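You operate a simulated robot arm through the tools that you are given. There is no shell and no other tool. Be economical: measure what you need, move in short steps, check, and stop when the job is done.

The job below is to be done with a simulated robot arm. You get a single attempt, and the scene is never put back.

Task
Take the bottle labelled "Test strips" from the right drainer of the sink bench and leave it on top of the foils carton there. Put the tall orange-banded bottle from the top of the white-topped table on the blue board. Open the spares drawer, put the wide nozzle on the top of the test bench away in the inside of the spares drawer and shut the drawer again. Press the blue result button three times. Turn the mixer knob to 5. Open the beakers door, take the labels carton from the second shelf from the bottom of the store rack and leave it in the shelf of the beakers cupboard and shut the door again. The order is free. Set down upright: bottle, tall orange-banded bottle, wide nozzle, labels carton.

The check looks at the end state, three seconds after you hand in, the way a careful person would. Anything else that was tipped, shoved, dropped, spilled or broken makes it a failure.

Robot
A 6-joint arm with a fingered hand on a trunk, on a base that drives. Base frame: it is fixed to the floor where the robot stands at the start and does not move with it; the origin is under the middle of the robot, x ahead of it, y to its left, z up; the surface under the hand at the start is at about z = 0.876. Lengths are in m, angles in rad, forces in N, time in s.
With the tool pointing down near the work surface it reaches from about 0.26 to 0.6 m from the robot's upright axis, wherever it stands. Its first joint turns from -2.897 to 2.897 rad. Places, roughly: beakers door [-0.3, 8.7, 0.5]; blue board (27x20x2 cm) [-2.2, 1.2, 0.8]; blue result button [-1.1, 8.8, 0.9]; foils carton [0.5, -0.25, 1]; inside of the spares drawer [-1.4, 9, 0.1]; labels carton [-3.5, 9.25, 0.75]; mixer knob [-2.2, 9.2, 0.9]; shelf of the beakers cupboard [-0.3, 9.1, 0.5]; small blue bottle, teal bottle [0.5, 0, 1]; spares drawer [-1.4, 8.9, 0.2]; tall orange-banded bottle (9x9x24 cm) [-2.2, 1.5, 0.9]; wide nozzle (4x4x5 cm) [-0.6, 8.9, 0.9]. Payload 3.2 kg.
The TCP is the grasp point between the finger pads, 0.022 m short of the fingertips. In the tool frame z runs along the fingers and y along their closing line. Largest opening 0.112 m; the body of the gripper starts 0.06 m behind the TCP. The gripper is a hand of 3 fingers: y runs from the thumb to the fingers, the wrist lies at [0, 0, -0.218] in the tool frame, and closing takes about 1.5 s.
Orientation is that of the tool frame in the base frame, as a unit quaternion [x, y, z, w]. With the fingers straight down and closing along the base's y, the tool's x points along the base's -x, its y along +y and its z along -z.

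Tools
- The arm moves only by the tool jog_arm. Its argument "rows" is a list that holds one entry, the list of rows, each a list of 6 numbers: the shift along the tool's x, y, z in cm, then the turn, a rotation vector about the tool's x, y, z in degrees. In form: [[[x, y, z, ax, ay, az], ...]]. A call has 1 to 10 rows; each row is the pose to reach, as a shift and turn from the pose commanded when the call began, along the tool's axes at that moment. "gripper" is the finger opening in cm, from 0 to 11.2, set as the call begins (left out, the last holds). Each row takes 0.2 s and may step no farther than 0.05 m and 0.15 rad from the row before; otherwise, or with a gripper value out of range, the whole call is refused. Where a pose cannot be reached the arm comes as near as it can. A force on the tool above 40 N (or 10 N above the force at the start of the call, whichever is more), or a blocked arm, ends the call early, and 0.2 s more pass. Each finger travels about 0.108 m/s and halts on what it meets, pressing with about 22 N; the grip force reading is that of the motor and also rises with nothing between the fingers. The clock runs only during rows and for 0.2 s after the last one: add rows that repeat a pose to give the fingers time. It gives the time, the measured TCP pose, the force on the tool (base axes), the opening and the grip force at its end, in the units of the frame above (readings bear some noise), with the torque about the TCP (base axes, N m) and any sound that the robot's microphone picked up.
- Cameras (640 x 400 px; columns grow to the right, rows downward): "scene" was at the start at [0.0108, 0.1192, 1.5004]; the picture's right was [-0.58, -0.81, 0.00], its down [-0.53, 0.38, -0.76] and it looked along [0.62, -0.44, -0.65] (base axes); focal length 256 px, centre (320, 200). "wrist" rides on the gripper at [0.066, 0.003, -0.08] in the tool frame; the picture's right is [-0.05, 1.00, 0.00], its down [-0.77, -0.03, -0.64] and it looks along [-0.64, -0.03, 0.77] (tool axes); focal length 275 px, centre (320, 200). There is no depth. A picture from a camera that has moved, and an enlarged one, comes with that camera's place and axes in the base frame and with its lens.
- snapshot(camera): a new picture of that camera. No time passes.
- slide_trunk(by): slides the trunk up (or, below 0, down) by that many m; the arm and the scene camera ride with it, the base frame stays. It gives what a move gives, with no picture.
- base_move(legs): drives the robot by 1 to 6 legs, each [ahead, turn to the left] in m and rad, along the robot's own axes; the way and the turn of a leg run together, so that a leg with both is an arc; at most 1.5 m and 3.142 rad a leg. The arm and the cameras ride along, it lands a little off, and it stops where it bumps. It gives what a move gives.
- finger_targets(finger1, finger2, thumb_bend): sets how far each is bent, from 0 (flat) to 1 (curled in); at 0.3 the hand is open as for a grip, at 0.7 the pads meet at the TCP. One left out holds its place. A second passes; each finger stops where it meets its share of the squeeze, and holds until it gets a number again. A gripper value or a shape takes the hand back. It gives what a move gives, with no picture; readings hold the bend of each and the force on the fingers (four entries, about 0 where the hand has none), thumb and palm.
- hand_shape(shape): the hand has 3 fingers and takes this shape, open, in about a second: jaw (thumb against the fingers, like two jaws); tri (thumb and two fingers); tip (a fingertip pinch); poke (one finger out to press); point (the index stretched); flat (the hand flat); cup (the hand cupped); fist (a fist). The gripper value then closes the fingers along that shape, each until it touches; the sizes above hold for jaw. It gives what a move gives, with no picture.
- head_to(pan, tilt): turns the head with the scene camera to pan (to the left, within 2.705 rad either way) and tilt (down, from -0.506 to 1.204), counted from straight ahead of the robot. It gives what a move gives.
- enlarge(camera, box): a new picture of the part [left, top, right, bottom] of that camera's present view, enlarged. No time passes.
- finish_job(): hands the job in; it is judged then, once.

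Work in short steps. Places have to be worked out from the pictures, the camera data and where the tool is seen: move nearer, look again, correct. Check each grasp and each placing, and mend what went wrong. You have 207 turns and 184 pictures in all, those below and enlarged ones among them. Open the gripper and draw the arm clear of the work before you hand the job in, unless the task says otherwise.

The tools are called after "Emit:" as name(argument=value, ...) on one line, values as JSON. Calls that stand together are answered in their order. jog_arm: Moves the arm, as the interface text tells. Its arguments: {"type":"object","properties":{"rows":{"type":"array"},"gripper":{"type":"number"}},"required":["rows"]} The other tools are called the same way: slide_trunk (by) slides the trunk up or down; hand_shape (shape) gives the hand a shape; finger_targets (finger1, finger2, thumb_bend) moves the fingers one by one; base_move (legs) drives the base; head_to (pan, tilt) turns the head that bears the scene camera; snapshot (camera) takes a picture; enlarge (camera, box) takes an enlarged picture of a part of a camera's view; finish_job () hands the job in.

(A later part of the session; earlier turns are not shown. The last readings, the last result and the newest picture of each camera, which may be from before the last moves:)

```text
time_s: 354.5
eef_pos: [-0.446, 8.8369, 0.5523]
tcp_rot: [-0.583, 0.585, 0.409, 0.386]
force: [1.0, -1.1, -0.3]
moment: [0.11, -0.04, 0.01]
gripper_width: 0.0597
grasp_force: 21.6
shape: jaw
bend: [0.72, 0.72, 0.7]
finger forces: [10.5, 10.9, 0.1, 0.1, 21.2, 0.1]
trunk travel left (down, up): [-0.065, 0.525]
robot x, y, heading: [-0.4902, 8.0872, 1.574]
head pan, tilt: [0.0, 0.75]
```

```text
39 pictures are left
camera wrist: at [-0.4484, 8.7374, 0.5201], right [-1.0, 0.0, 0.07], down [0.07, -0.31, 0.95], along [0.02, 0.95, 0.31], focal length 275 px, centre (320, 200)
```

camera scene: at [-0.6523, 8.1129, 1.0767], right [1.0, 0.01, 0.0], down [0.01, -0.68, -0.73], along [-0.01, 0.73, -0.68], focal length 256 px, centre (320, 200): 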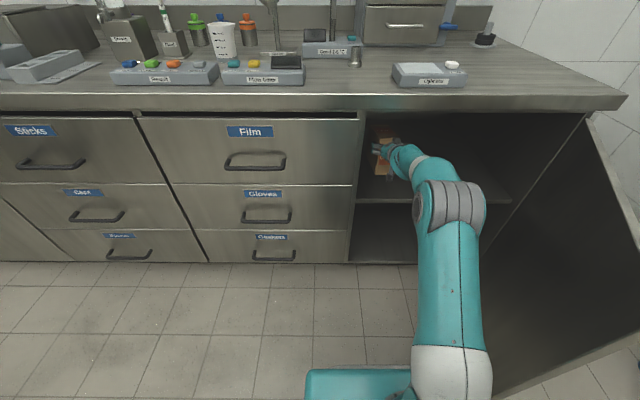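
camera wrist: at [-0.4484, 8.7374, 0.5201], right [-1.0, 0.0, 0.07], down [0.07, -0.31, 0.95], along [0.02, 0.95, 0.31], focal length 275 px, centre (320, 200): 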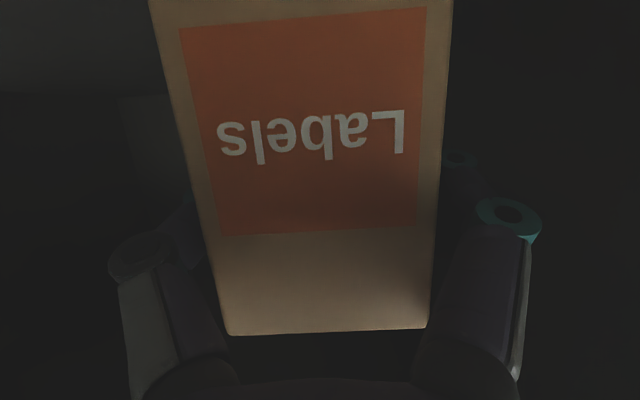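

The carton is level again in the grip, so it's resting on the shelf. One last 2 mm, then release.

Emit:
jog_arm(rows=[[[0.2, 0, 0.08, 0, 0, 0], [0.3, 0, 0.12, 0, 0, 0], [0.3, 0, 0.12, 0, 0, 0]]])

Emit:
jog_arm(rows=[[[0, 0, 0, 0, 0, 0], [0, 0, 0, 0, 0, 0], [0, 0, 0, 0, 0, 0], [0, 0, 0, 0, 0, 0], [0, 0, 0, 0, 0, 0]]], gripper=9)

Emit:
snapshot(camera="wrist")

```text
time_s: 355.3
eef_pos: [-0.4458, 8.8377, 0.5504]
tcp_rot: [-0.583, 0.586, 0.409, 0.387]
force: [-0.2, -1.0, -0.1]
moment: [0.11, -0.08, -0.01]
gripper_width: 0.0598
grasp_force: 22.5
shape: jaw
bend: [0.72, 0.72, 0.7]
finger forces: [10.3, 11.1, 0.0, 0.0, 21.3, 0.1]
trunk travel left (down, up): [-0.065, 0.525]
robot x, y, heading: [-0.4867, 8.0861, 1.576]
head pan, tilt: [0.0, 0.75]
```

```text
time_s: 356.5
eef_pos: [-0.4474, 8.8362, 0.5506]
tcp_rot: [-0.584, 0.585, 0.41, 0.386]
force: [-0.4, 0.2, 0.1]
moment: [-0.04, 0.0, -0.02]
gripper_width: 0.0897
grasp_force: 0.1
shape: jaw
bend: [0.59, 0.59, 0.55]
finger forces: [0.0, 0.0, 0.0, 0.1, 0.0, 0.0]
trunk travel left (down, up): [-0.065, 0.525]
robot x, y, heading: [-0.4873, 8.089, 1.581]
head pan, tilt: [0.0, 0.75]
```

```text
38 pictures are left
camera wrist: at [-0.4486, 8.7379, 0.5175], right [-1.0, 0.0, 0.07], down [0.07, -0.31, 0.95], along [0.02, 0.95, 0.31], focal length 275 px, centre (320, 200)
```

wrist: 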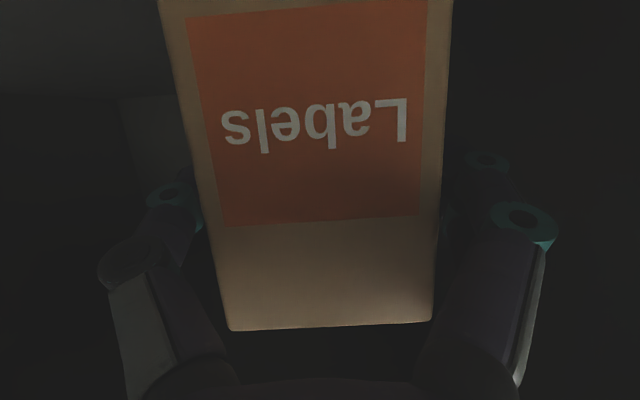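

The carton stands on the shelf. I back straight out and view it.

Emit:
base_move(legs=[[-0.42, 0]])

Emit:
head_to(pan=-0.15, tilt=0.6)

Emit:
snapshot(camera="scene")

```text
time_s: 359.0
eef_pos: [-0.4421, 8.4188, 0.5506]
tcp_rot: [-0.582, 0.587, 0.409, 0.387]
force: [-0.7, 0.2, 0.6]
moment: [0.0, -0.01, -0.01]
gripper_width: 0.0896
grasp_force: 0.0
shape: jaw
bend: [0.59, 0.59, 0.55]
finger forces: [0.0, 0.0, 0.0, 0.0, 0.1, 0.1]
trunk travel left (down, up): [-0.065, 0.525]
robot x, y, heading: [-0.4851, 7.6709, 1.576]
head pan, tilt: [0.0, 0.75]
```

```text
time_s: 359.7
eef_pos: [-0.4414, 8.4197, 0.5512]
tcp_rot: [-0.583, 0.585, 0.41, 0.387]
force: [-0.2, -0.1, 0.0]
moment: [-0.01, 0.0, 0.02]
gripper_width: 0.09
grasp_force: 0.0
shape: jaw
bend: [0.59, 0.59, 0.55]
finger forces: [0.0, 0.0, 0.1, 0.1, 0.0, 0.0]
trunk travel left (down, up): [-0.065, 0.525]
robot x, y, heading: [-0.4851, 7.6657, 1.578]
head pan, tilt: [-0.15, 0.6]
```

```text
37 pictures are left
camera scene: at [-0.6357, 7.6991, 1.0495], right [0.99, -0.14, 0.0], down [-0.08, -0.56, -0.82], along [0.12, 0.82, -0.57], focal length 256 px, centre (320, 200)
```

scene: 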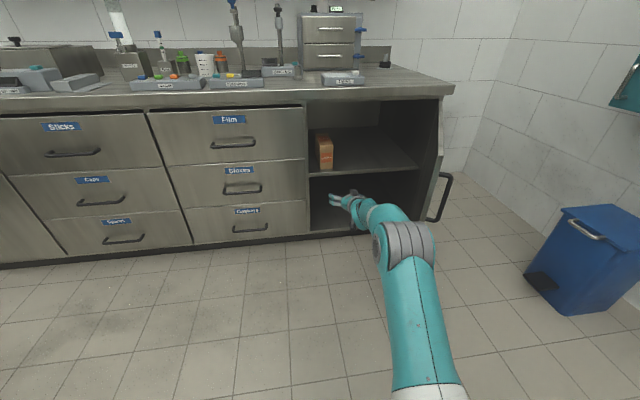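

Carton stands well in the cupboard. To close the door I must get the hand to its outer (right) side: I back up, retract the arm and move to x≈0.1.

Emit:
base_move(legs=[[-0.43, 0]])

Emit:
jog_arm(rows=[[[1.3, 0, -3.4, 0, 0, 0], [2.6, 0, -6.8, 0, 0, 0], [3.9, 0, -10.2, 0, 0, 0], [5.2, 0, -13.6, 0, 0, 0], [6.5, 0, -17, 0, 0, 0], [7.7, 0, -20, 0, 0, 0]]], gripper=0)

Emit:
slide_trunk(by=0.08)

Emit:
base_move(legs=[[0, -0.785], [0.82, 0], [0, 0.785]])

Emit:
head_to(pan=0.2, tilt=0.6)

Emit:
snapshot(camera="scene")

```text
time_s: 362.4
eef_pos: [-0.4425, 7.9823, 0.5503]
tcp_rot: [0.585, -0.583, -0.411, -0.386]
force: [0.7, -0.4, 0.3]
moment: [-0.03, 0.03, 0.01]
gripper_width: 0.0898
grasp_force: 0.0
shape: jaw
bend: [0.59, 0.59, 0.55]
finger forces: [0.1, 0.1, 0.1, 0.0, 0.0, 0.1]
trunk travel left (down, up): [-0.065, 0.525]
robot x, y, heading: [-0.476, 7.2314, 1.589]
head pan, tilt: [-0.15, 0.6]
```

```text
time_s: 363.8
eef_pos: [-0.4387, 7.7695, 0.5518]
tcp_rot: [0.586, -0.583, -0.411, -0.385]
force: [-0.2, 0.0, 0.1]
moment: [0.0, 0.0, 0.01]
gripper_width: 0.0001
grasp_force: 22.0
shape: jaw
bend: [0.67, 0.67, 0.74]
finger forces: [0.0, 0.1, 0.0, 0.0, 0.1, 0.0]
trunk travel left (down, up): [-0.065, 0.525]
robot x, y, heading: [-0.4758, 7.2298, 1.587]
head pan, tilt: [-0.15, 0.6]
```

```text
time_s: 365.0
eef_pos: [-0.4388, 7.77, 0.6315]
tcp_rot: [0.585, -0.583, -0.411, -0.385]
force: [0.4, -0.7, 0.0]
moment: [-0.02, 0.02, 0.03]
gripper_width: 0.0001
grasp_force: 22.3
shape: jaw
bend: [0.67, 0.67, 0.74]
finger forces: [0.0, 0.0, 0.0, 0.1, 0.0, 0.1]
trunk travel left (down, up): [-0.145, 0.445]
robot x, y, heading: [-0.4796, 7.2336, 1.589]
head pan, tilt: [-0.15, 0.6]
```

```text
time_s: 373.5
eef_pos: [0.1267, 8.3625, 0.6321]
tcp_rot: [0.589, -0.579, -0.414, -0.383]
force: [-0.8, 0.2, -0.5]
moment: [0.0, 0.04, 0.05]
gripper_width: 0.0
grasp_force: 21.6
shape: jaw
bend: [0.67, 0.67, 0.74]
finger forces: [0.0, 0.1, 0.1, 0.0, 0.0, 0.0]
trunk travel left (down, up): [-0.145, 0.445]
robot x, y, heading: [0.0921, 7.8243, 1.598]
head pan, tilt: [-0.15, 0.6]
```

```text
time_s: 374.3
eef_pos: [0.1267, 8.362, 0.6313]
tcp_rot: [0.589, -0.58, -0.414, -0.383]
force: [0.3, -0.6, -0.7]
moment: [-0.04, 0.04, -0.04]
gripper_width: 0.0001
grasp_force: 21.8
shape: jaw
bend: [0.67, 0.67, 0.74]
finger forces: [0.0, 0.0, 0.1, 0.0, 0.0, 0.1]
trunk travel left (down, up): [-0.145, 0.445]
robot x, y, heading: [0.0939, 7.8274, 1.601]
head pan, tilt: [0.201, 0.6]
```

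```text
36 pictures are left
camera scene: at [-0.0906, 7.8492, 1.1296], right [0.97, 0.23, 0.0], down [0.13, -0.55, -0.83], along [-0.19, 0.8, -0.56], focal length 256 px, centre (320, 200)
```

scene: 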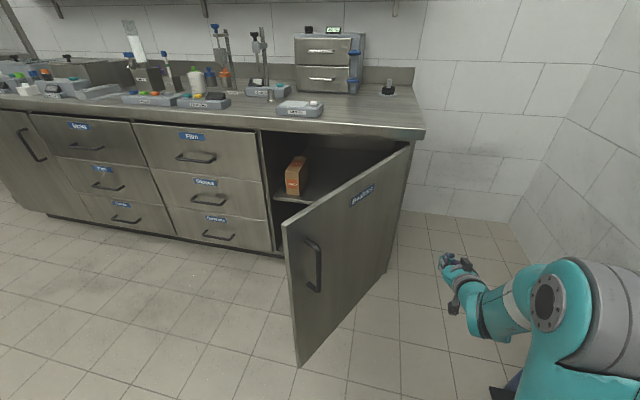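

The hand is on the outer side and the door is ~63° open. I push left slowly to swing it shut.

Emit:
jog_arm(rows=[[[0, 3, 0, 0, 0, 0], [0, 6, 0, 0, 0, 0], [0, 9, 0, 0, 0, 0], [0, 12, 0, 0, 0, 0], [0, 15, 0, 0, 0, 0], [0, 18, 0, 0, 0, 0], [0, 21, 0, 0, 0, 0], [0, 24, 0, 0, 0, 0], [0, 27, 0, 0, 0, 0], [0, 30, 0, 0, 0, 0]]])

Emit:
jog_arm(rows=[[[-0.9, 2, 2.3, 0, 0, 0], [-1.8, 4, 4.6, 0, 0, 0], [-2.8, 6, 6.9, 0, 0, 0], [-3.7, 8, 9.2, 0, 0, 0], [-4.6, 10, 11.5, 0, 0, 0], [-5.5, 12, 13.8, 0, 0, 0], [-6.4, 14, 16.1, 0, 0, 0]]])

Emit:
snapshot(camera="scene")

```text
time_s: 376.5
eef_pos: [-0.1712, 8.3524, 0.6418]
tcp_rot: [0.588, -0.58, -0.413, -0.383]
force: [0.2, -0.5, 0.2]
moment: [0.0, 0.0, 0.03]
gripper_width: 0.0001
grasp_force: 22.2
shape: jaw
bend: [0.67, 0.67, 0.74]
finger forces: [0.1, 0.0, 0.1, 0.0, 0.1, 0.1]
trunk travel left (down, up): [-0.145, 0.445]
robot x, y, heading: [0.0891, 7.8283, 1.595]
head pan, tilt: [0.201, 0.6]
```

```text
time_s: 378.1
eef_pos: [-0.2937, 8.4913, 0.6375]
tcp_rot: [0.589, -0.579, -0.414, -0.382]
force: [0.0, 0.2, -0.5]
moment: [-0.01, 0.03, -0.01]
gripper_width: 0.0
grasp_force: 22.3
shape: jaw
bend: [0.67, 0.67, 0.74]
finger forces: [0.1, 0.1, 0.1, 0.1, 0.0, 0.1]
out of reach, approached as far as the arm can: row 6, 7
trunk travel left (down, up): [-0.145, 0.445]
robot x, y, heading: [0.0883, 7.8256, 1.597]
head pan, tilt: [0.201, 0.6]
```

```text
35 pictures are left
camera scene: at [-0.0908, 7.8492, 1.1296], right [0.97, 0.23, 0.0], down [0.13, -0.55, -0.83], along [-0.19, 0.8, -0.56], focal length 256 px, centre (320, 200)
```

scene: 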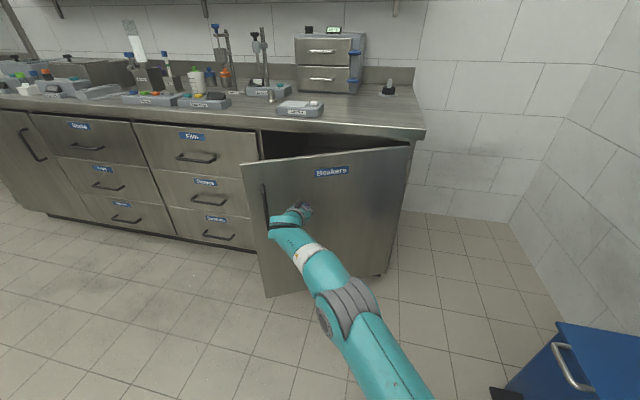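

Door ~25° open. I drive forward gently (slightly left) to push it shut.

Emit:
base_move(legs=[[0.2, 0.12]])

Emit:
snapshot(camera="scene")

```text
time_s: 379.7
eef_pos: [-0.3895, 8.6362, 0.6384]
tcp_rot: [0.623, -0.542, -0.437, -0.356]
force: [0.1, -0.2, 0.2]
moment: [0.0, 0.01, 0.02]
gripper_width: 0.0
grasp_force: 22.4
shape: jaw
bend: [0.67, 0.67, 0.74]
finger forces: [0.0, 0.0, 0.1, 0.0, 0.0, 0.1]
trunk travel left (down, up): [-0.145, 0.445]
robot x, y, heading: [0.0721, 8.0269, 1.721]
head pan, tilt: [0.201, 0.6]
```

```text
34 pictures are left
camera scene: at [-0.1097, 8.025, 1.1296], right [0.94, 0.34, 0.0], down [0.19, -0.53, -0.83], along [-0.28, 0.77, -0.56], focal length 256 px, centre (320, 200)
```

scene: 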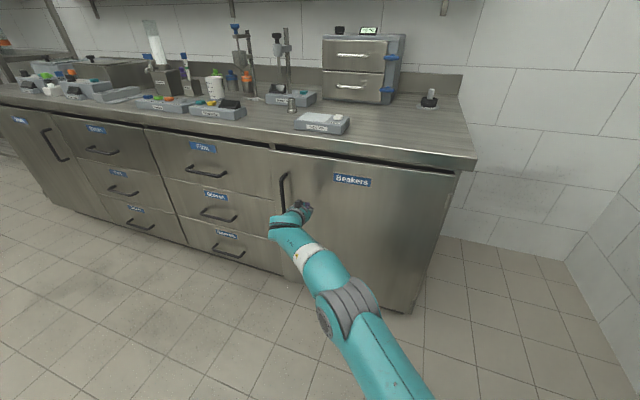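

Almost closed. I push another few centimetres until contact force rises.

Emit:
base_move(legs=[[0.09, 0.0]])

Emit:
enlarge(camera="scene", box=[240, 130, 480, 300])

```text
time_s: 380.9
eef_pos: [-0.4126, 8.7148, 0.6351]
tcp_rot: [0.628, -0.539, -0.438, -0.351]
force: [4.2, -14.2, 1.9]
moment: [0.15, 0.01, -0.38]
gripper_width: 0.0
grasp_force: 22.1
shape: jaw
bend: [0.67, 0.74, 0.76]
finger forces: [0.0, 15.8, 0.0, 0.0, 0.1, 0.1]
trunk travel left (down, up): [-0.145, 0.445]
robot x, y, heading: [0.0578, 8.1086, 1.738]
head pan, tilt: [0.201, 0.6]
stopped in leg 1: the force on the tool passed its limit at 49 N (the readings are from after the stop); the commanded pose is now the measured one
```

```text
2.35 times, centred on (360, 215) of scene
camera zoom: at [-0.1225, 8.1078, 1.1297], right [0.93, 0.36, 0.0], down [0.2, -0.53, -0.83], along [-0.29, 0.77, -0.56], focal length 602 px, centre (226, 165)
```

zoom: 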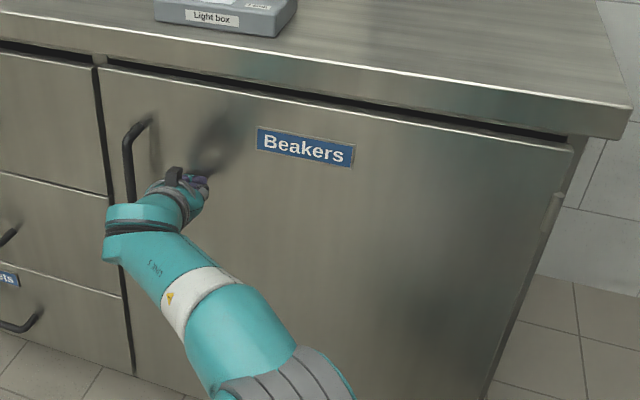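

The Beakers door is shut (49 N contact). Next: the spares drawer (handle ≈(-1.41, 8.69, 0.24)). I back off, drive over, lower and roll the hand 90° so it closes vertically.

Emit:
base_move(legs=[[-0.3, 0], [0, 1.369], [1.158, 0], [0, -1.536]])

Emit:
slide_trunk(by=-0.14)

Emit:
jog_arm(rows=[[[2.0, 0, 0.5, 0, 0, 8.5], [4.0, 0, 1.0, 0, 0, 17], [6.0, 0, 1.5, 0, 0, 25.5], [8.0, 0, 2.0, 0, 0, 34], [10.0, 0, 2.5, 0, 0, 42.5], [12.0, 0, 3.0, 0, 0, 51], [14.0, 0, 3.5, 0, 0, 59.5], [16.5, 0, 4.0, 0, 0, 68], [19, 0, 5, 0, 0, 76.5], [21, 0, 6, 0, 0, 85]]], gripper=8)

Emit:
head_to(pan=0.2, tilt=0.7)

Emit:
snapshot(camera="scene")

Emit:
snapshot(camera="wrist")

```text
time_s: 395.6
eef_pos: [-1.4524, 8.499, 0.6338]
tcp_rot: [0.593, -0.578, -0.414, -0.377]
force: [0.0, -0.1, -0.1]
moment: [-0.02, 0.02, -0.02]
gripper_width: 0.0002
grasp_force: 21.8
shape: jaw
bend: [0.67, 0.69, 0.75]
finger forces: [0.1, 0.0, 0.0, 0.0, 0.1, 0.1]
trunk travel left (down, up): [-0.145, 0.445]
robot x, y, heading: [-1.0596, 7.8405, 1.604]
head pan, tilt: [0.201, 0.6]
```

```text
time_s: 397.3
eef_pos: [-1.452, 8.4976, 0.4938]
tcp_rot: [0.593, -0.578, -0.415, -0.378]
force: [0.3, 0.0, -0.9]
moment: [-0.01, 0.0, -0.02]
gripper_width: 0.0
grasp_force: 22.4
shape: jaw
bend: [0.67, 0.69, 0.75]
finger forces: [0.0, 0.1, 0.0, 0.1, 0.0, 0.0]
trunk travel left (down, up): [-0.005, 0.585]
robot x, y, heading: [-1.0649, 7.8363, 1.604]
head pan, tilt: [0.201, 0.6]
```

```text
time_s: 399.5
eef_pos: [-1.4579, 8.4759, 0.2771]
tcp_rot: [-0.045, 0.827, 0.561, -0.001]
force: [0.5, 0.0, 0.0]
moment: [0.02, 0.0, 0.0]
gripper_width: 0.0796
grasp_force: 0.1
shape: jaw
bend: [0.66, 0.66, 0.63]
finger forces: [0.0, 0.0, 0.0, 0.0, 0.0, 0.0]
trunk travel left (down, up): [-0.005, 0.585]
robot x, y, heading: [-1.0629, 7.8401, 1.6]
head pan, tilt: [0.201, 0.6]
```

```text
time_s: 400.2
eef_pos: [-1.4566, 8.4761, 0.2763]
tcp_rot: [-0.047, 0.827, 0.56, -0.002]
force: [-0.1, 0.0, -0.2]
moment: [-0.03, 0.01, 0.02]
gripper_width: 0.0792
grasp_force: 0.2
shape: jaw
bend: [0.66, 0.66, 0.63]
finger forces: [0.0, 0.0, 0.0, 0.0, 0.1, 0.1]
trunk travel left (down, up): [-0.005, 0.585]
robot x, y, heading: [-1.057, 7.8354, 1.601]
head pan, tilt: [0.201, 0.7]
```

```text
32 pictures are left
camera scene: at [-1.242, 7.8586, 0.981], right [0.97, 0.23, 0.0], down [0.15, -0.63, -0.77], along [-0.18, 0.74, -0.64], focal length 256 px, centre (320, 200)
```

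scene: 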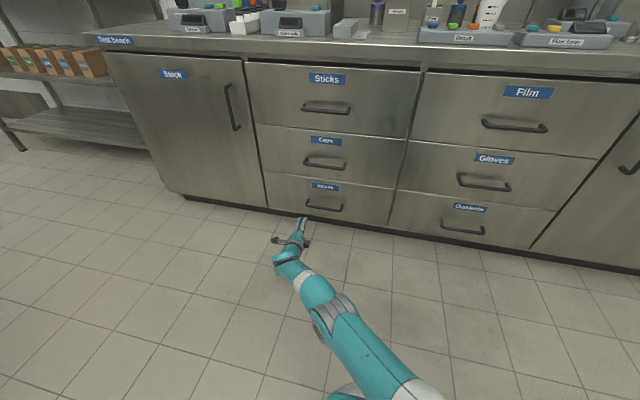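

```text
31 pictures are left
camera wrist: at [-1.5186, 8.3972, 0.3055], right [-0.03, 0.37, 0.93], down [0.8, -0.54, 0.24], along [0.59, 0.75, -0.28], focal length 275 px, centre (320, 200)
```

wrist: 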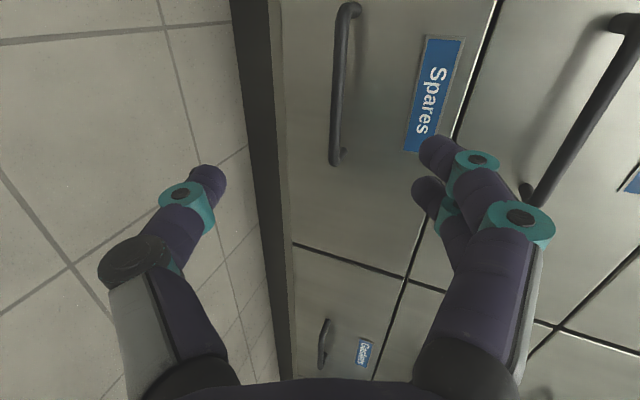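

Label confirms "Spares"; handle centre ≈(-1.43, 8.685, 0.217). I align the hand and drive forward 0.2 m.

Emit:
jog_arm(rows=[[[-1.4, -1.8, 0, 0, 0, 0], [-2.8, -3.6, 0, 0, 0, 0], [-4.2, -5.3, 0, 0, 0, 0], [-4.2, -5.3, 0, 0, 0, 0]]])

Emit:
base_move(legs=[[0.2, 0]])

Emit:
snapshot(camera="wrist")

```text
time_s: 401.2
eef_pos: [-1.4118, 8.4592, 0.2309]
tcp_rot: [-0.046, 0.827, 0.56, -0.001]
force: [0.2, -0.2, -0.8]
moment: [0.01, -0.05, 0.03]
gripper_width: 0.0796
grasp_force: 0.0
shape: jaw
bend: [0.66, 0.66, 0.63]
finger forces: [0.1, 0.0, 0.0, 0.1, 0.0, 0.0]
trunk travel left (down, up): [-0.005, 0.585]
robot x, y, heading: [-1.0599, 7.8396, 1.606]
head pan, tilt: [0.201, 0.7]
```

```text
time_s: 402.8
eef_pos: [-1.4155, 8.6592, 0.2306]
tcp_rot: [-0.045, 0.827, 0.561, 0.0]
force: [-0.3, 0.4, 0.2]
moment: [-0.02, 0.01, 0.0]
gripper_width: 0.0795
grasp_force: 0.0
shape: jaw
bend: [0.66, 0.66, 0.63]
finger forces: [0.0, 0.0, 0.1, 0.0, 0.0, 0.1]
trunk travel left (down, up): [-0.005, 0.585]
robot x, y, heading: [-1.0681, 8.0365, 1.604]
head pan, tilt: [0.201, 0.7]
```

```text
30 pictures are left
camera wrist: at [-1.4781, 8.5811, 0.2586], right [-0.03, 0.37, 0.93], down [0.8, -0.54, 0.24], along [0.6, 0.75, -0.28], focal length 275 px, centre (320, 200)
```

wrist: 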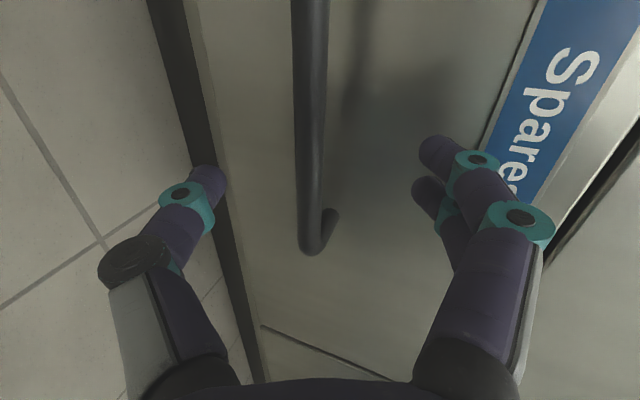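

The bar lies between thumb and fingers; I shift 2.5 cm left for the middle and advance ~4 cm.

Emit:
jog_arm(rows=[[[1.2, 0, 1.0, 0, 0, 0], [2.5, 0, 2.0, 0, 0, 0], [2.5, 0, 3.0, 0, 0, 0], [2.5, 0, 4.0, 0, 0, 0], [2.5, 0, 4.0, 0, 0, 0]]])

Emit:
snapshot(camera="wrist")

```text
time_s: 404.0
eef_pos: [-1.4396, 8.6714, 0.224]
tcp_rot: [-0.045, 0.827, 0.56, 0.0]
force: [0.1, -0.5, 1.0]
moment: [-0.05, 0.0, 0.01]
gripper_width: 0.0794
grasp_force: 0.2
shape: jaw
bend: [0.66, 0.66, 0.63]
finger forces: [0.0, 0.1, 0.0, 0.1, 0.1, 0.0]
out of reach, approached as far as the arm can: row 2, 3, 4, 5
trunk travel left (down, up): [-0.005, 0.585]
robot x, y, heading: [-1.0672, 8.0375, 1.606]
head pan, tilt: [0.201, 0.7]
```

```text
29 pictures are left
camera wrist: at [-1.5018, 8.5929, 0.2517], right [-0.03, 0.37, 0.93], down [0.8, -0.54, 0.24], along [0.6, 0.75, -0.28], focal length 275 px, centre (320, 200)
```

wrist: 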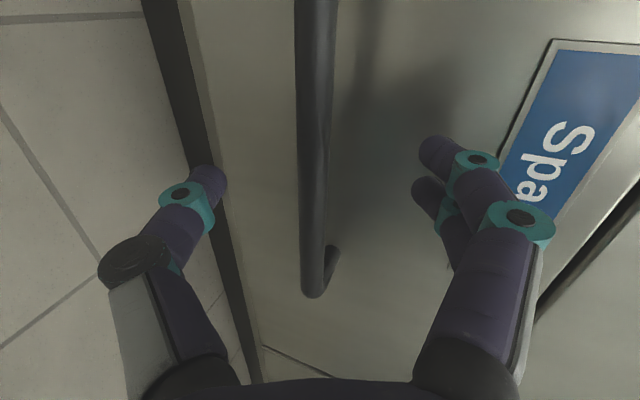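

At arm's limit; I use the base for the last 3.2 cm, then close.

Emit:
base_move(legs=[[0.032, 0]])

Emit:
jog_arm(rows=[[[0, 0, 0, 0, 0, 0], [0, 0, 0, 0, 0, 0], [0, 0, 0, 0, 0, 0], [0, 0, 0, 0, 0, 0], [0, 0, 0, 0, 0, 0], [0, 0, 0, 0, 0, 0]]], gripper=0)

Emit:
snapshot(camera="wrist")

```text
time_s: 404.9
eef_pos: [-1.445, 8.6924, 0.2226]
tcp_rot: [-0.048, 0.828, 0.558, -0.002]
force: [1.9, -11.9, -0.1]
moment: [0.39, 0.06, -0.11]
gripper_width: 0.0753
grasp_force: 0.1
shape: jaw
bend: [0.69, 0.71, 0.63]
finger forces: [3.4, 9.4, 0.0, 0.0, 0.0, 0.1]
trunk travel left (down, up): [-0.005, 0.585]
robot x, y, heading: [-1.0658, 8.0622, 1.608]
head pan, tilt: [0.201, 0.7]
stopped in leg 1: the force on the tool passed its limit at 59 N (the readings are from after the stop); the commanded pose is now the measured one
```

```text
time_s: 406.3
eef_pos: [-1.4431, 8.6921, 0.2152]
tcp_rot: [-0.05, 0.83, 0.556, 0.0]
force: [4.2, -13.7, -35.1]
moment: [-0.11, -0.01, -0.04]
gripper_width: 0.0
grasp_force: 22.6
shape: jaw
bend: [0.77, 0.76, 0.62]
finger forces: [1.7, 2.1, 0.0, 0.0, 34.9, 0.0]
trunk travel left (down, up): [-0.005, 0.585]
robot x, y, heading: [-1.0685, 8.062, 1.606]
head pan, tilt: [0.201, 0.7]
```

```text
28 pictures are left
camera wrist: at [-1.5051, 8.6134, 0.2441], right [-0.04, 0.38, 0.92], down [0.8, -0.54, 0.25], along [0.59, 0.75, -0.29], focal length 275 px, centre (320, 200)
```

wrist: 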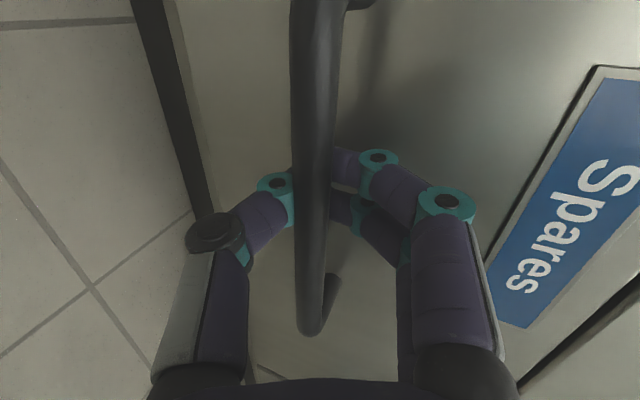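

Fingers have closed behind the bar from both sides. I pull by backing 0.28 m.

Emit:
base_move(legs=[[-0.28, 0]])

Emit:
snapshot(camera="scene")

```text
time_s: 407.9
eef_pos: [-1.4393, 8.4889, 0.2112]
tcp_rot: [-0.052, 0.832, 0.552, -0.005]
force: [-8.1, -0.6, -23.2]
moment: [-0.03, 0.05, -0.06]
gripper_width: 0.0
grasp_force: 21.7
shape: jaw
bend: [0.76, 0.76, 0.62]
finger forces: [2.3, 3.3, 0.0, 0.1, 27.6, 0.1]
trunk travel left (down, up): [-0.005, 0.585]
robot x, y, heading: [-1.0587, 7.864, 1.617]
head pan, tilt: [0.201, 0.7]
stopped in leg 1: the force on the tool passed its limit at 49 N (the readings are from after the stop); the commanded pose is now the measured one
```

```text
27 pictures are left
camera scene: at [-1.2435, 7.8836, 0.9808], right [0.97, 0.24, 0.0], down [0.16, -0.63, -0.76], along [-0.18, 0.74, -0.65], focal length 256 px, centre (320, 200)
```

scene: 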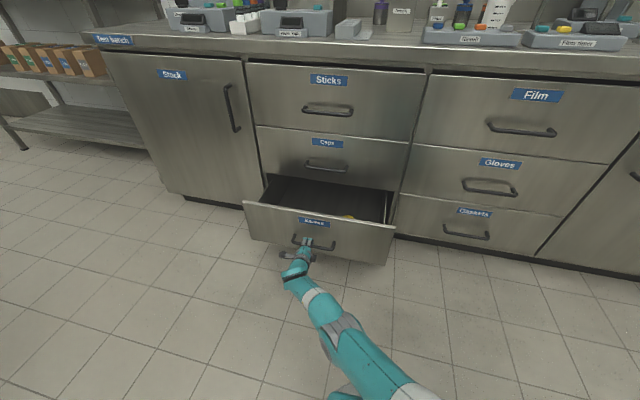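

The drawer is open 20 cm. I try for a bit more.

Emit:
base_move(legs=[[-0.1, 0]])

Emit:
jog_arm(rows=[[[0, 0, 0.5, 0, 0, 0], [0, 0, 0.5, 0, 0, 0], [0, 0, 0.5, 0, 0, 0], [0, 0, 0.5, 0, 0, 0], [0, 0, 0.5, 0, 0, 0], [0, 0, 0.5, 0, 0, 0]]], gripper=9)

Emit:
base_move(legs=[[-0.15, 0]])

Emit:
snapshot(camera="scene")

```text
time_s: 408.9
eef_pos: [-1.4394, 8.4228, 0.209]
tcp_rot: [-0.053, 0.835, 0.548, -0.007]
force: [-6.0, -0.4, -15.9]
moment: [0.02, 0.08, -0.01]
gripper_width: 0.0
grasp_force: 22.0
shape: jaw
bend: [0.76, 0.76, 0.63]
finger forces: [0.0, 0.1, 0.0, 0.0, 24.3, 0.1]
trunk travel left (down, up): [-0.005, 0.585]
robot x, y, heading: [-1.057, 7.8021, 1.618]
head pan, tilt: [0.201, 0.7]
stopped in leg 1: the force on the tool passed its limit at 41 N (the readings are from after the stop); the commanded pose is now the measured one
```

```text
time_s: 410.3
eef_pos: [-1.4393, 8.4248, 0.2133]
tcp_rot: [-0.053, 0.832, 0.552, -0.007]
force: [0.0, 0.6, -0.2]
moment: [0.01, 0.03, 0.0]
gripper_width: 0.0899
grasp_force: 0.0
shape: jaw
bend: [0.59, 0.59, 0.55]
finger forces: [0.0, 0.0, 0.0, 0.0, 0.0, 0.0]
out of reach, approached as far as the arm can: row 1, 2, 3, 4, 5, 6
trunk travel left (down, up): [-0.005, 0.585]
robot x, y, heading: [-1.0569, 7.8008, 1.62]
head pan, tilt: [0.201, 0.7]
```

```text
time_s: 411.7
eef_pos: [-1.4316, 8.2722, 0.2126]
tcp_rot: [-0.053, 0.833, 0.551, -0.008]
force: [0.3, -0.4, 0.1]
moment: [0.02, 0.0, -0.01]
gripper_width: 0.0898
grasp_force: 0.2
shape: jaw
bend: [0.59, 0.59, 0.55]
finger forces: [0.0, 0.0, 0.0, 0.1, 0.0, 0.0]
trunk travel left (down, up): [-0.005, 0.585]
robot x, y, heading: [-1.0501, 7.6457, 1.619]
head pan, tilt: [0.201, 0.7]
```

```text
26 pictures are left
camera scene: at [-1.2323, 7.6661, 0.9809], right [0.97, 0.25, 0.0], down [0.16, -0.62, -0.76], along [-0.19, 0.74, -0.64], focal length 256 px, centre (320, 200)
```

scene: 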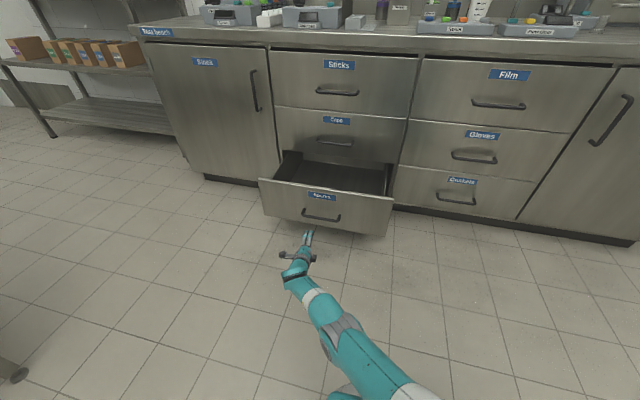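

The drawer is open ~28 cm. Now the nozzle: I raise the trunk, roll the hand back and turn it vertical.

Emit:
slide_trunk(by=0.4)

Emit:
slide_trunk(by=0.15)

Emit:
jog_arm(rows=[[[0, 0, -1, 0, 0, -8.5], [0, 0, -2, 0, 0, -17], [0, 0, -3, 0, 0, -25.5], [0, 0, -4, 0, 0, -34], [0, 0, -5, 0, 0, -42.5], [0, 0, -6, 0, 0, -51], [0, 0, -7, 0, 0, -59.5], [0, 0, -8, 0, 0, -68], [0, 0, -9, 0, 0, -76.5], [0, 0, -10, 0, 0, -85]]], gripper=11.2)

Emit:
jog_arm(rows=[[[-0.6, -2.2, -1.7, 0, 7.5, 0], [-1.2, -4.4, -3.4, 0, 15, 0], [-1.8, -6.6, -5.1, 0, 22.5, 0], [-2.4, -8.8, -6.8, 0, 30, 0], [-3, -11, -8.5, 0, 37.5, 0], [-3.6, -13.2, -10.2, 0, 45, 0], [-4.2, -15.4, -11.9, 0, 52.5, 0], [-4.8, -17.6, -13.6, 0, 60, 0], [-5.4, -19.8, -15.3, 0, 67, 0], [-5.4, -19.8, -15.3, 0, 67, 0]]])

Emit:
base_move(legs=[[0, -0.701], [0.78, 0], [0, 0.653]])

Emit:
snapshot(camera="wrist")

```text
time_s: 415.5
eef_pos: [-1.4328, 8.2729, 0.6127]
tcp_rot: [-0.053, 0.832, 0.552, -0.008]
force: [-0.5, -0.1, 0.2]
moment: [-0.01, -0.03, 0.01]
gripper_width: 0.0896
grasp_force: 0.0
shape: jaw
bend: [0.59, 0.59, 0.55]
finger forces: [0.0, 0.0, 0.0, 0.2, 0.0, 0.1]
trunk travel left (down, up): [-0.405, 0.185]
robot x, y, heading: [-1.0491, 7.651, 1.618]
head pan, tilt: [0.201, 0.7]
```

```text
time_s: 417.3
eef_pos: [-1.4325, 8.2726, 0.7642]
tcp_rot: [-0.053, 0.832, 0.552, -0.008]
force: [-0.5, 0.6, -0.2]
moment: [0.0, 0.02, -0.01]
gripper_width: 0.0898
grasp_force: 0.1
shape: jaw
bend: [0.59, 0.59, 0.55]
finger forces: [0.0, 0.0, 0.0, 0.0, 0.1, 0.0]
trunk travel left (down, up): [-0.555, 0.035]
robot x, y, heading: [-1.0529, 7.6522, 1.618]
head pan, tilt: [0.201, 0.7]
```

```text
time_s: 419.5
eef_pos: [-1.424, 8.1815, 0.8017]
tcp_rot: [0.602, -0.576, -0.412, -0.368]
force: [-0.5, -0.9, 1.5]
moment: [0.0, -0.01, 0.02]
gripper_width: 0.1121
grasp_force: 0.1
shape: jaw
bend: [0.3, 0.3, 0.3]
finger forces: [0.0, 0.0, 0.0, 0.1, 0.0, 0.0]
out of reach, approached as far as the arm can: row 1, 2
trunk travel left (down, up): [-0.555, 0.035]
robot x, y, heading: [-1.0515, 7.6478, 1.624]
head pan, tilt: [0.201, 0.7]
```

```text
time_s: 421.7
eef_pos: [-1.2159, 8.0448, 0.8324]
tcp_rot: [0.722, -0.678, -0.126, -0.056]
force: [-0.4, 0.1, -0.7]
moment: [0.01, -0.01, 0.0]
gripper_width: 0.112
grasp_force: 0.0
shape: jaw
bend: [0.3, 0.3, 0.3]
finger forces: [0.0, 0.0, 0.0, 0.0, 0.0, 0.1]
out of reach, approached as far as the arm can: row 6, 7, 8, 9, 10
trunk travel left (down, up): [-0.555, 0.035]
robot x, y, heading: [-1.0509, 7.6553, 1.622]
head pan, tilt: [0.201, 0.7]
```

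```text
time_s: 429.5
eef_pos: [-0.7153, 8.6714, 0.8337]
tcp_rot: [0.702, -0.698, -0.124, -0.06]
force: [-0.4, 0.6, -0.3]
moment: [0.02, 0.01, 0.0]
gripper_width: 0.1118
grasp_force: 0.1
shape: jaw
bend: [0.3, 0.3, 0.3]
finger forces: [0.0, 0.0, 0.0, 0.0, 0.0, 0.1]
trunk travel left (down, up): [-0.555, 0.035]
robot x, y, heading: [-0.5725, 8.2656, 1.563]
head pan, tilt: [0.201, 0.7]
```

```text
25 pictures are left
camera wrist: at [-0.7108, 8.5857, 0.8926], right [-0.99, 0.03, 0.1], down [0.1, 0.58, 0.81], along [-0.04, 0.81, -0.58], focal length 275 px, centre (320, 200)
```

wrist: 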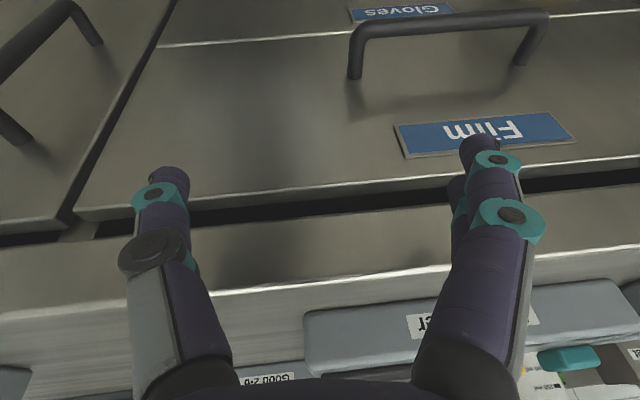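

The hand is just in front of the bench lip and too low. I back off 0.15 m, then raise it 20 cm and make it vertical.

Emit:
base_move(legs=[[-0.15, 0]])

Emit:
jog_arm(rows=[[[-1, 0.4, -3.8, 0, 0, 0], [-2, 0.7, -7.6, 1.7, 5, 0], [-3.1, 1.1, -11.5, 3.4, 10, 0], [-4.2, 1.5, -15.4, 5.1, 14.9, 0], [-5.2, 1.8, -19.2, 5.1, 14.9, 0], [-5.2, 1.8, -19.2, 5.1, 14.9, 0]]])

Emit:
slide_trunk(by=0.03)

Emit:
base_move(legs=[[0.22, 0]])

Emit:
snapshot(camera="wrist")

```text
time_s: 430.9
eef_pos: [-0.7162, 8.5198, 0.8331]
tcp_rot: [0.702, -0.698, -0.125, -0.06]
force: [1.4, 0.1, 0.5]
moment: [0.02, -0.01, 0.0]
gripper_width: 0.1121
grasp_force: 0.1
shape: jaw
bend: [0.3, 0.3, 0.3]
finger forces: [0.0, 0.1, 0.0, 0.0, 0.1, 0.0]
trunk travel left (down, up): [-0.555, 0.035]
robot x, y, heading: [-0.5725, 8.1155, 1.563]
head pan, tilt: [0.201, 0.7]
```

```text
time_s: 432.3
eef_pos: [-0.7151, 8.5201, 1.0346]
tcp_rot: [0.71, -0.704, -0.003, -0.001]
force: [0.3, 0.7, 0.3]
moment: [0.0, 0.0, 0.04]
gripper_width: 0.112
grasp_force: 0.0
shape: jaw
bend: [0.3, 0.3, 0.3]
finger forces: [0.1, 0.0, 0.0, 0.0, 0.0, 0.1]
out of reach, approached as far as the arm can: row 1, 2
trunk travel left (down, up): [-0.555, 0.035]
robot x, y, heading: [-0.5772, 8.1177, 1.567]
head pan, tilt: [0.201, 0.7]
```

```text
time_s: 433.0
eef_pos: [-0.7162, 8.5191, 1.0644]
tcp_rot: [0.709, -0.705, -0.001, 0.0]
force: [0.4, 0.0, 0.2]
moment: [0.0, -0.02, -0.02]
gripper_width: 0.112
grasp_force: 0.1
shape: jaw
bend: [0.3, 0.3, 0.3]
finger forces: [0.0, 0.0, 0.0, 0.0, 0.0, 0.0]
trunk travel left (down, up): [-0.585, 0.005]
robot x, y, heading: [-0.5752, 8.1122, 1.558]
head pan, tilt: [0.201, 0.7]
```

```text
time_s: 434.7
eef_pos: [-0.7131, 8.7367, 1.0642]
tcp_rot: [0.709, -0.705, -0.002, -0.001]
force: [-0.4, -0.2, -0.1]
moment: [-0.01, 0.04, 0.0]
gripper_width: 0.1121
grasp_force: 0.0
shape: jaw
bend: [0.3, 0.3, 0.3]
finger forces: [0.0, 0.0, 0.1, 0.1, 0.1, 0.0]
trunk travel left (down, up): [-0.585, 0.005]
robot x, y, heading: [-0.5707, 8.3316, 1.562]
head pan, tilt: [0.201, 0.7]
```

```text
24 pictures are left
camera wrist: at [-0.7155, 8.6696, 1.1425], right [-1.0, 0.04, 0.0], down [0.03, 0.77, 0.64], along [0.02, 0.64, -0.77], focal length 275 px, centre (320, 200)
```

wrist: 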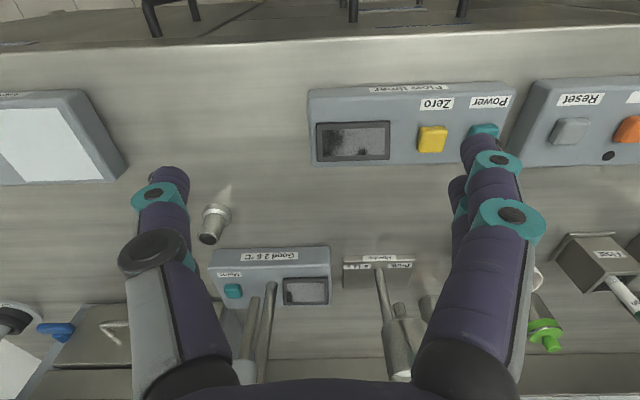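

Nozzle stands at ≈(-0.564, 8.925). I move over it at z≈1.0 and check.

Emit:
base_move(legs=[[0.04, 0]])

Emit:
jog_arm(rows=[[[-3, -3, 0.5, 0, 0, 0], [-6, -6, 1.5, 0, 0, 0], [-9, -9, 2.5, 0, 0, 0], [-12, -12, 4, 0, 0, 0], [-14.8, -14.9, 6, 0, 0, 0], [-14.8, -14.9, 6, 0, 0, 0]]])

Emit:
snapshot(camera="wrist")

```text
time_s: 435.6
eef_pos: [-0.7118, 8.7758, 1.0628]
tcp_rot: [0.709, -0.705, -0.001, 0.0]
force: [-0.3, -0.2, 0.3]
moment: [-0.01, 0.02, 0.03]
gripper_width: 0.1116
grasp_force: 0.0
shape: jaw
bend: [0.3, 0.3, 0.3]
finger forces: [0.1, 0.0, 0.1, 0.0, 0.0, 0.0]
trunk travel left (down, up): [-0.585, 0.005]
robot x, y, heading: [-0.5709, 8.3711, 1.562]
head pan, tilt: [0.201, 0.7]
```

```text
time_s: 437.0
eef_pos: [-0.5663, 8.9242, 1.0037]
tcp_rot: [0.709, -0.705, -0.002, -0.001]
force: [-0.4, 0.5, -0.5]
moment: [0.0, -0.04, -0.02]
gripper_width: 0.1119
grasp_force: 0.0
shape: jaw
bend: [0.3, 0.3, 0.3]
finger forces: [0.1, 0.1, 0.1, 0.1, 0.0, 0.0]
trunk travel left (down, up): [-0.585, 0.005]
robot x, y, heading: [-0.5701, 8.3728, 1.56]
head pan, tilt: [0.201, 0.7]
```

```text
23 pictures are left
camera wrist: at [-0.5685, 8.8569, 1.0832], right [-1.0, 0.04, 0.0], down [0.03, 0.77, 0.64], along [0.02, 0.64, -0.77], focal length 275 px, centre (320, 200)
```

wrist: 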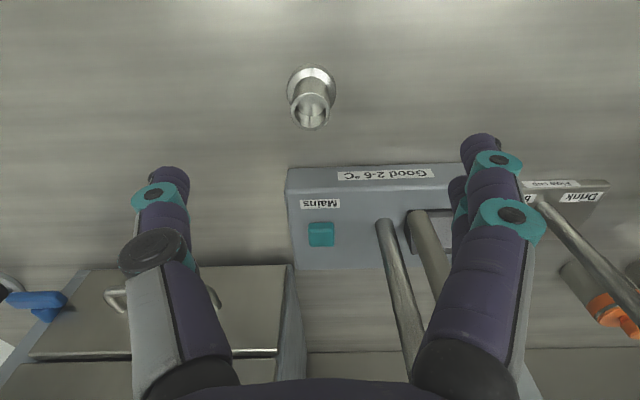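

Nozzle at (-0.560, 8.929). I descend with a small correction and close.

Emit:
jog_arm(rows=[[[-0.5, -0.6, 3, 0, 0, 0], [-0.5, -0.6, 6, 0, 0, 0], [-0.5, -0.6, 9, 0, 0, 0], [-0.5, -0.6, 11, 0, 0, 0], [-0.5, -0.6, 12, 0, 0, 0], [-0.5, -0.6, 12, 0, 0, 0]]])

Emit:
jog_arm(rows=[[[0, 0, 0, 0, 0, 0], [0, 0, 0, 0, 0, 0], [0, 0, 0, 0, 0, 0], [0, 0, 0, 0, 0, 0], [0, 0, 0, 0, 0, 0], [0, 0, 0, 0, 0, 0], [0, 0, 0, 0, 0, 0]]], gripper=1.5)

Emit:
snapshot(camera="wrist")

```text
time_s: 438.4
eef_pos: [-0.5576, 8.9309, 0.884]
tcp_rot: [0.709, -0.705, -0.001, 0.0]
force: [-0.1, 0.3, -0.5]
moment: [-0.01, -0.01, 0.01]
gripper_width: 0.112
grasp_force: 0.1
shape: jaw
bend: [0.3, 0.3, 0.3]
finger forces: [0.1, 0.0, 0.1, 0.1, 0.1, 0.0]
trunk travel left (down, up): [-0.585, 0.005]
robot x, y, heading: [-0.5703, 8.37, 1.558]
head pan, tilt: [0.201, 0.7]
```

```text
time_s: 440.0
eef_pos: [-0.5573, 8.9298, 0.8843]
tcp_rot: [0.709, -0.706, -0.003, -0.001]
force: [-1.3, 1.4, 11.7]
moment: [0.02, 0.26, -0.01]
gripper_width: 0.0212
grasp_force: 21.9
shape: jaw
bend: [0.74, 0.74, 0.7]
finger forces: [13.6, 15.0, 0.0, 0.0, 20.8, 0.0]
trunk travel left (down, up): [-0.585, 0.005]
robot x, y, heading: [-0.5714, 8.3679, 1.563]
head pan, tilt: [0.201, 0.7]
```

```text
22 pictures are left
camera wrist: at [-0.5608, 8.8637, 0.9638], right [-1.0, 0.04, 0.0], down [0.03, 0.77, 0.64], along [0.02, 0.64, -0.77], focal length 275 px, centre (320, 200)
```

wrist: 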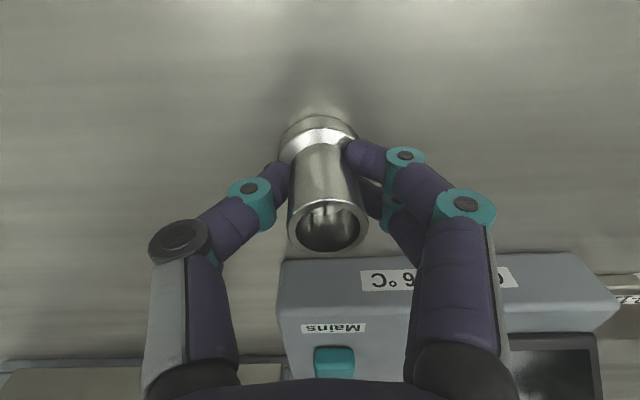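

Nozzle gripped at its waist. I lift it, back away, and drive to in front of the drawer.

Emit:
jog_arm(rows=[[[0, 0, -1, 0, 0, 0], [0, 0, -3, 0, 0, 0], [0, 0, -6, 0, 0, 0], [0, 0, -9, 0, 0, 0], [0, 0, -12, 0, 0, 0], [0, 0, -14, 0, 0, 0]]])

Emit:
base_move(legs=[[-0.42, 0], [0, 1.58], [0.9, 0], [0, -1.571]])

Emit:
jog_arm(rows=[[[0, 0, 0, 0, 0, 8.5], [0, 0, 0, 0, 0, 17], [0, 0, 0, 0, 0, 25.5], [0, 0, 0, 0, 0, 34], [0, 0, 0, 0, 0, 42.5], [0, 0, 0, 0, 0, 51], [0, 0, 0, 0, 0, 59.5], [0, 0, 0, 0, 0, 68], [0, 0, 0, 0, 0, 76.5], [0, 0, 0, 0, 0, 85]]])

Emit:
head_to(pan=0.0, tilt=0.95)

Emit:
snapshot(camera="scene")

Emit:
snapshot(camera="wrist")

```text
time_s: 441.4
eef_pos: [-0.5566, 8.9279, 1.0241]
tcp_rot: [0.709, -0.706, -0.001, 0.0]
force: [0.2, 0.1, -1.3]
moment: [0.01, 0.02, 0.0]
gripper_width: 0.021
grasp_force: 21.9
shape: jaw
bend: [0.74, 0.74, 0.7]
finger forces: [10.4, 11.2, 0.0, 0.1, 19.0, 0.0]
trunk travel left (down, up): [-0.585, 0.005]
robot x, y, heading: [-0.5739, 8.3683, 1.559]
head pan, tilt: [0.201, 0.7]
```

```text
time_s: 456.0
eef_pos: [-1.4561, 8.5256, 1.0244]
tcp_rot: [-0.705, 0.71, 0.001, 0.001]
force: [0.4, 0.3, -1.3]
moment: [0.0, 0.01, -0.02]
gripper_width: 0.0211
grasp_force: 21.8
shape: jaw
bend: [0.74, 0.74, 0.7]
finger forces: [10.2, 11.0, 0.0, 0.0, 19.0, 0.0]
trunk travel left (down, up): [-0.585, 0.005]
robot x, y, heading: [-1.4781, 7.9676, 1.547]
head pan, tilt: [0.201, 0.7]
```

```text
time_s: 458.2
eef_pos: [-1.457, 8.5252, 1.0241]
tcp_rot: [-0.038, 0.999, 0.001, -0.001]
force: [-1.0, -0.8, -0.6]
moment: [-0.01, -0.02, 0.0]
gripper_width: 0.0207
grasp_force: 21.9
shape: jaw
bend: [0.74, 0.74, 0.7]
finger forces: [10.5, 11.0, 0.0, 0.0, 18.9, 0.1]
trunk travel left (down, up): [-0.585, 0.005]
robot x, y, heading: [-1.4775, 7.9683, 1.55]
head pan, tilt: [0.201, 0.7]
```

```text
time_s: 458.9
eef_pos: [-1.4568, 8.5254, 1.0241]
tcp_rot: [-0.04, 0.999, 0.001, -0.001]
force: [-0.4, -0.4, -0.8]
moment: [0.0, -0.01, -0.01]
gripper_width: 0.0206
grasp_force: 22.1
shape: jaw
bend: [0.74, 0.74, 0.7]
finger forces: [10.6, 11.0, 0.0, 0.0, 18.9, 0.0]
trunk travel left (down, up): [-0.585, 0.005]
robot x, y, heading: [-1.479, 7.9667, 1.546]
head pan, tilt: [0.0, 0.949]
```

```text
21 pictures are left
camera scene: at [-1.6411, 7.9867, 1.5412], right [1.0, -0.02, 0.0], down [-0.02, -0.81, -0.58], along [0.01, 0.58, -0.81], focal length 256 px, centre (320, 200)
```

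scene: 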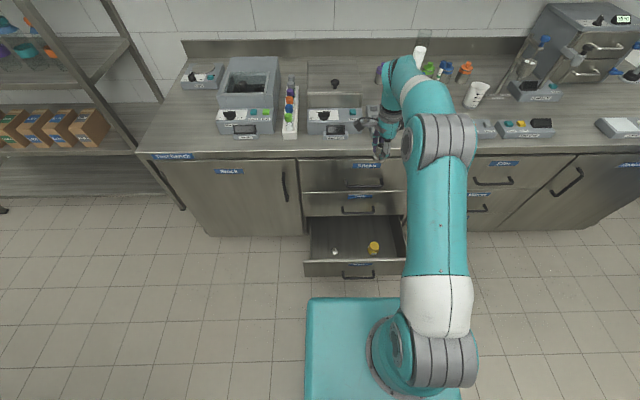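

```text
20 pictures are left
camera wrist: at [-1.5219, 8.5226, 1.1032], right [-0.03, 1.0, 0.0], down [0.77, 0.02, 0.63], along [0.63, 0.02, -0.77], focal length 275 px, centre (320, 200)
```

wrist: 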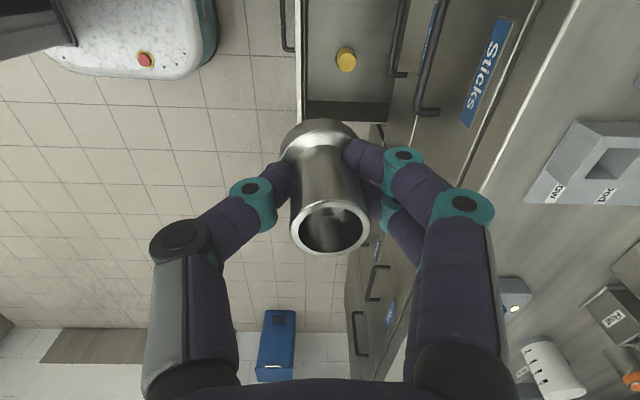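

I enlarge the drawer to see the contents and free space.

Emit:
enlarge(camera="scene", box=[290, 190, 420, 290])

```text
4.00 times, centred on (355, 240) of scene
camera zoom: at [-1.6411, 7.9867, 1.5412], right [1.0, -0.02, 0.0], down [-0.02, -0.81, -0.58], along [0.01, 0.58, -0.81], focal length 1024 px, centre (180, 40)
```

zoom: 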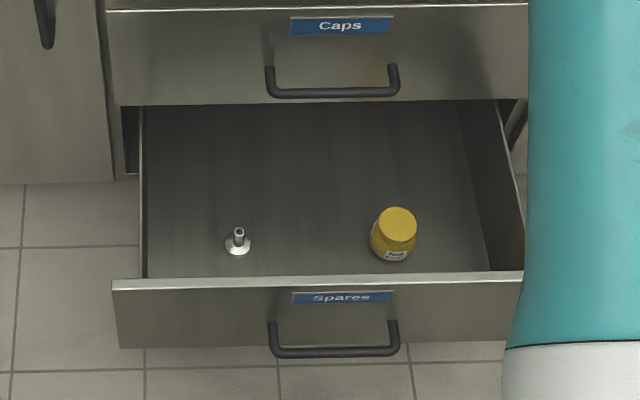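

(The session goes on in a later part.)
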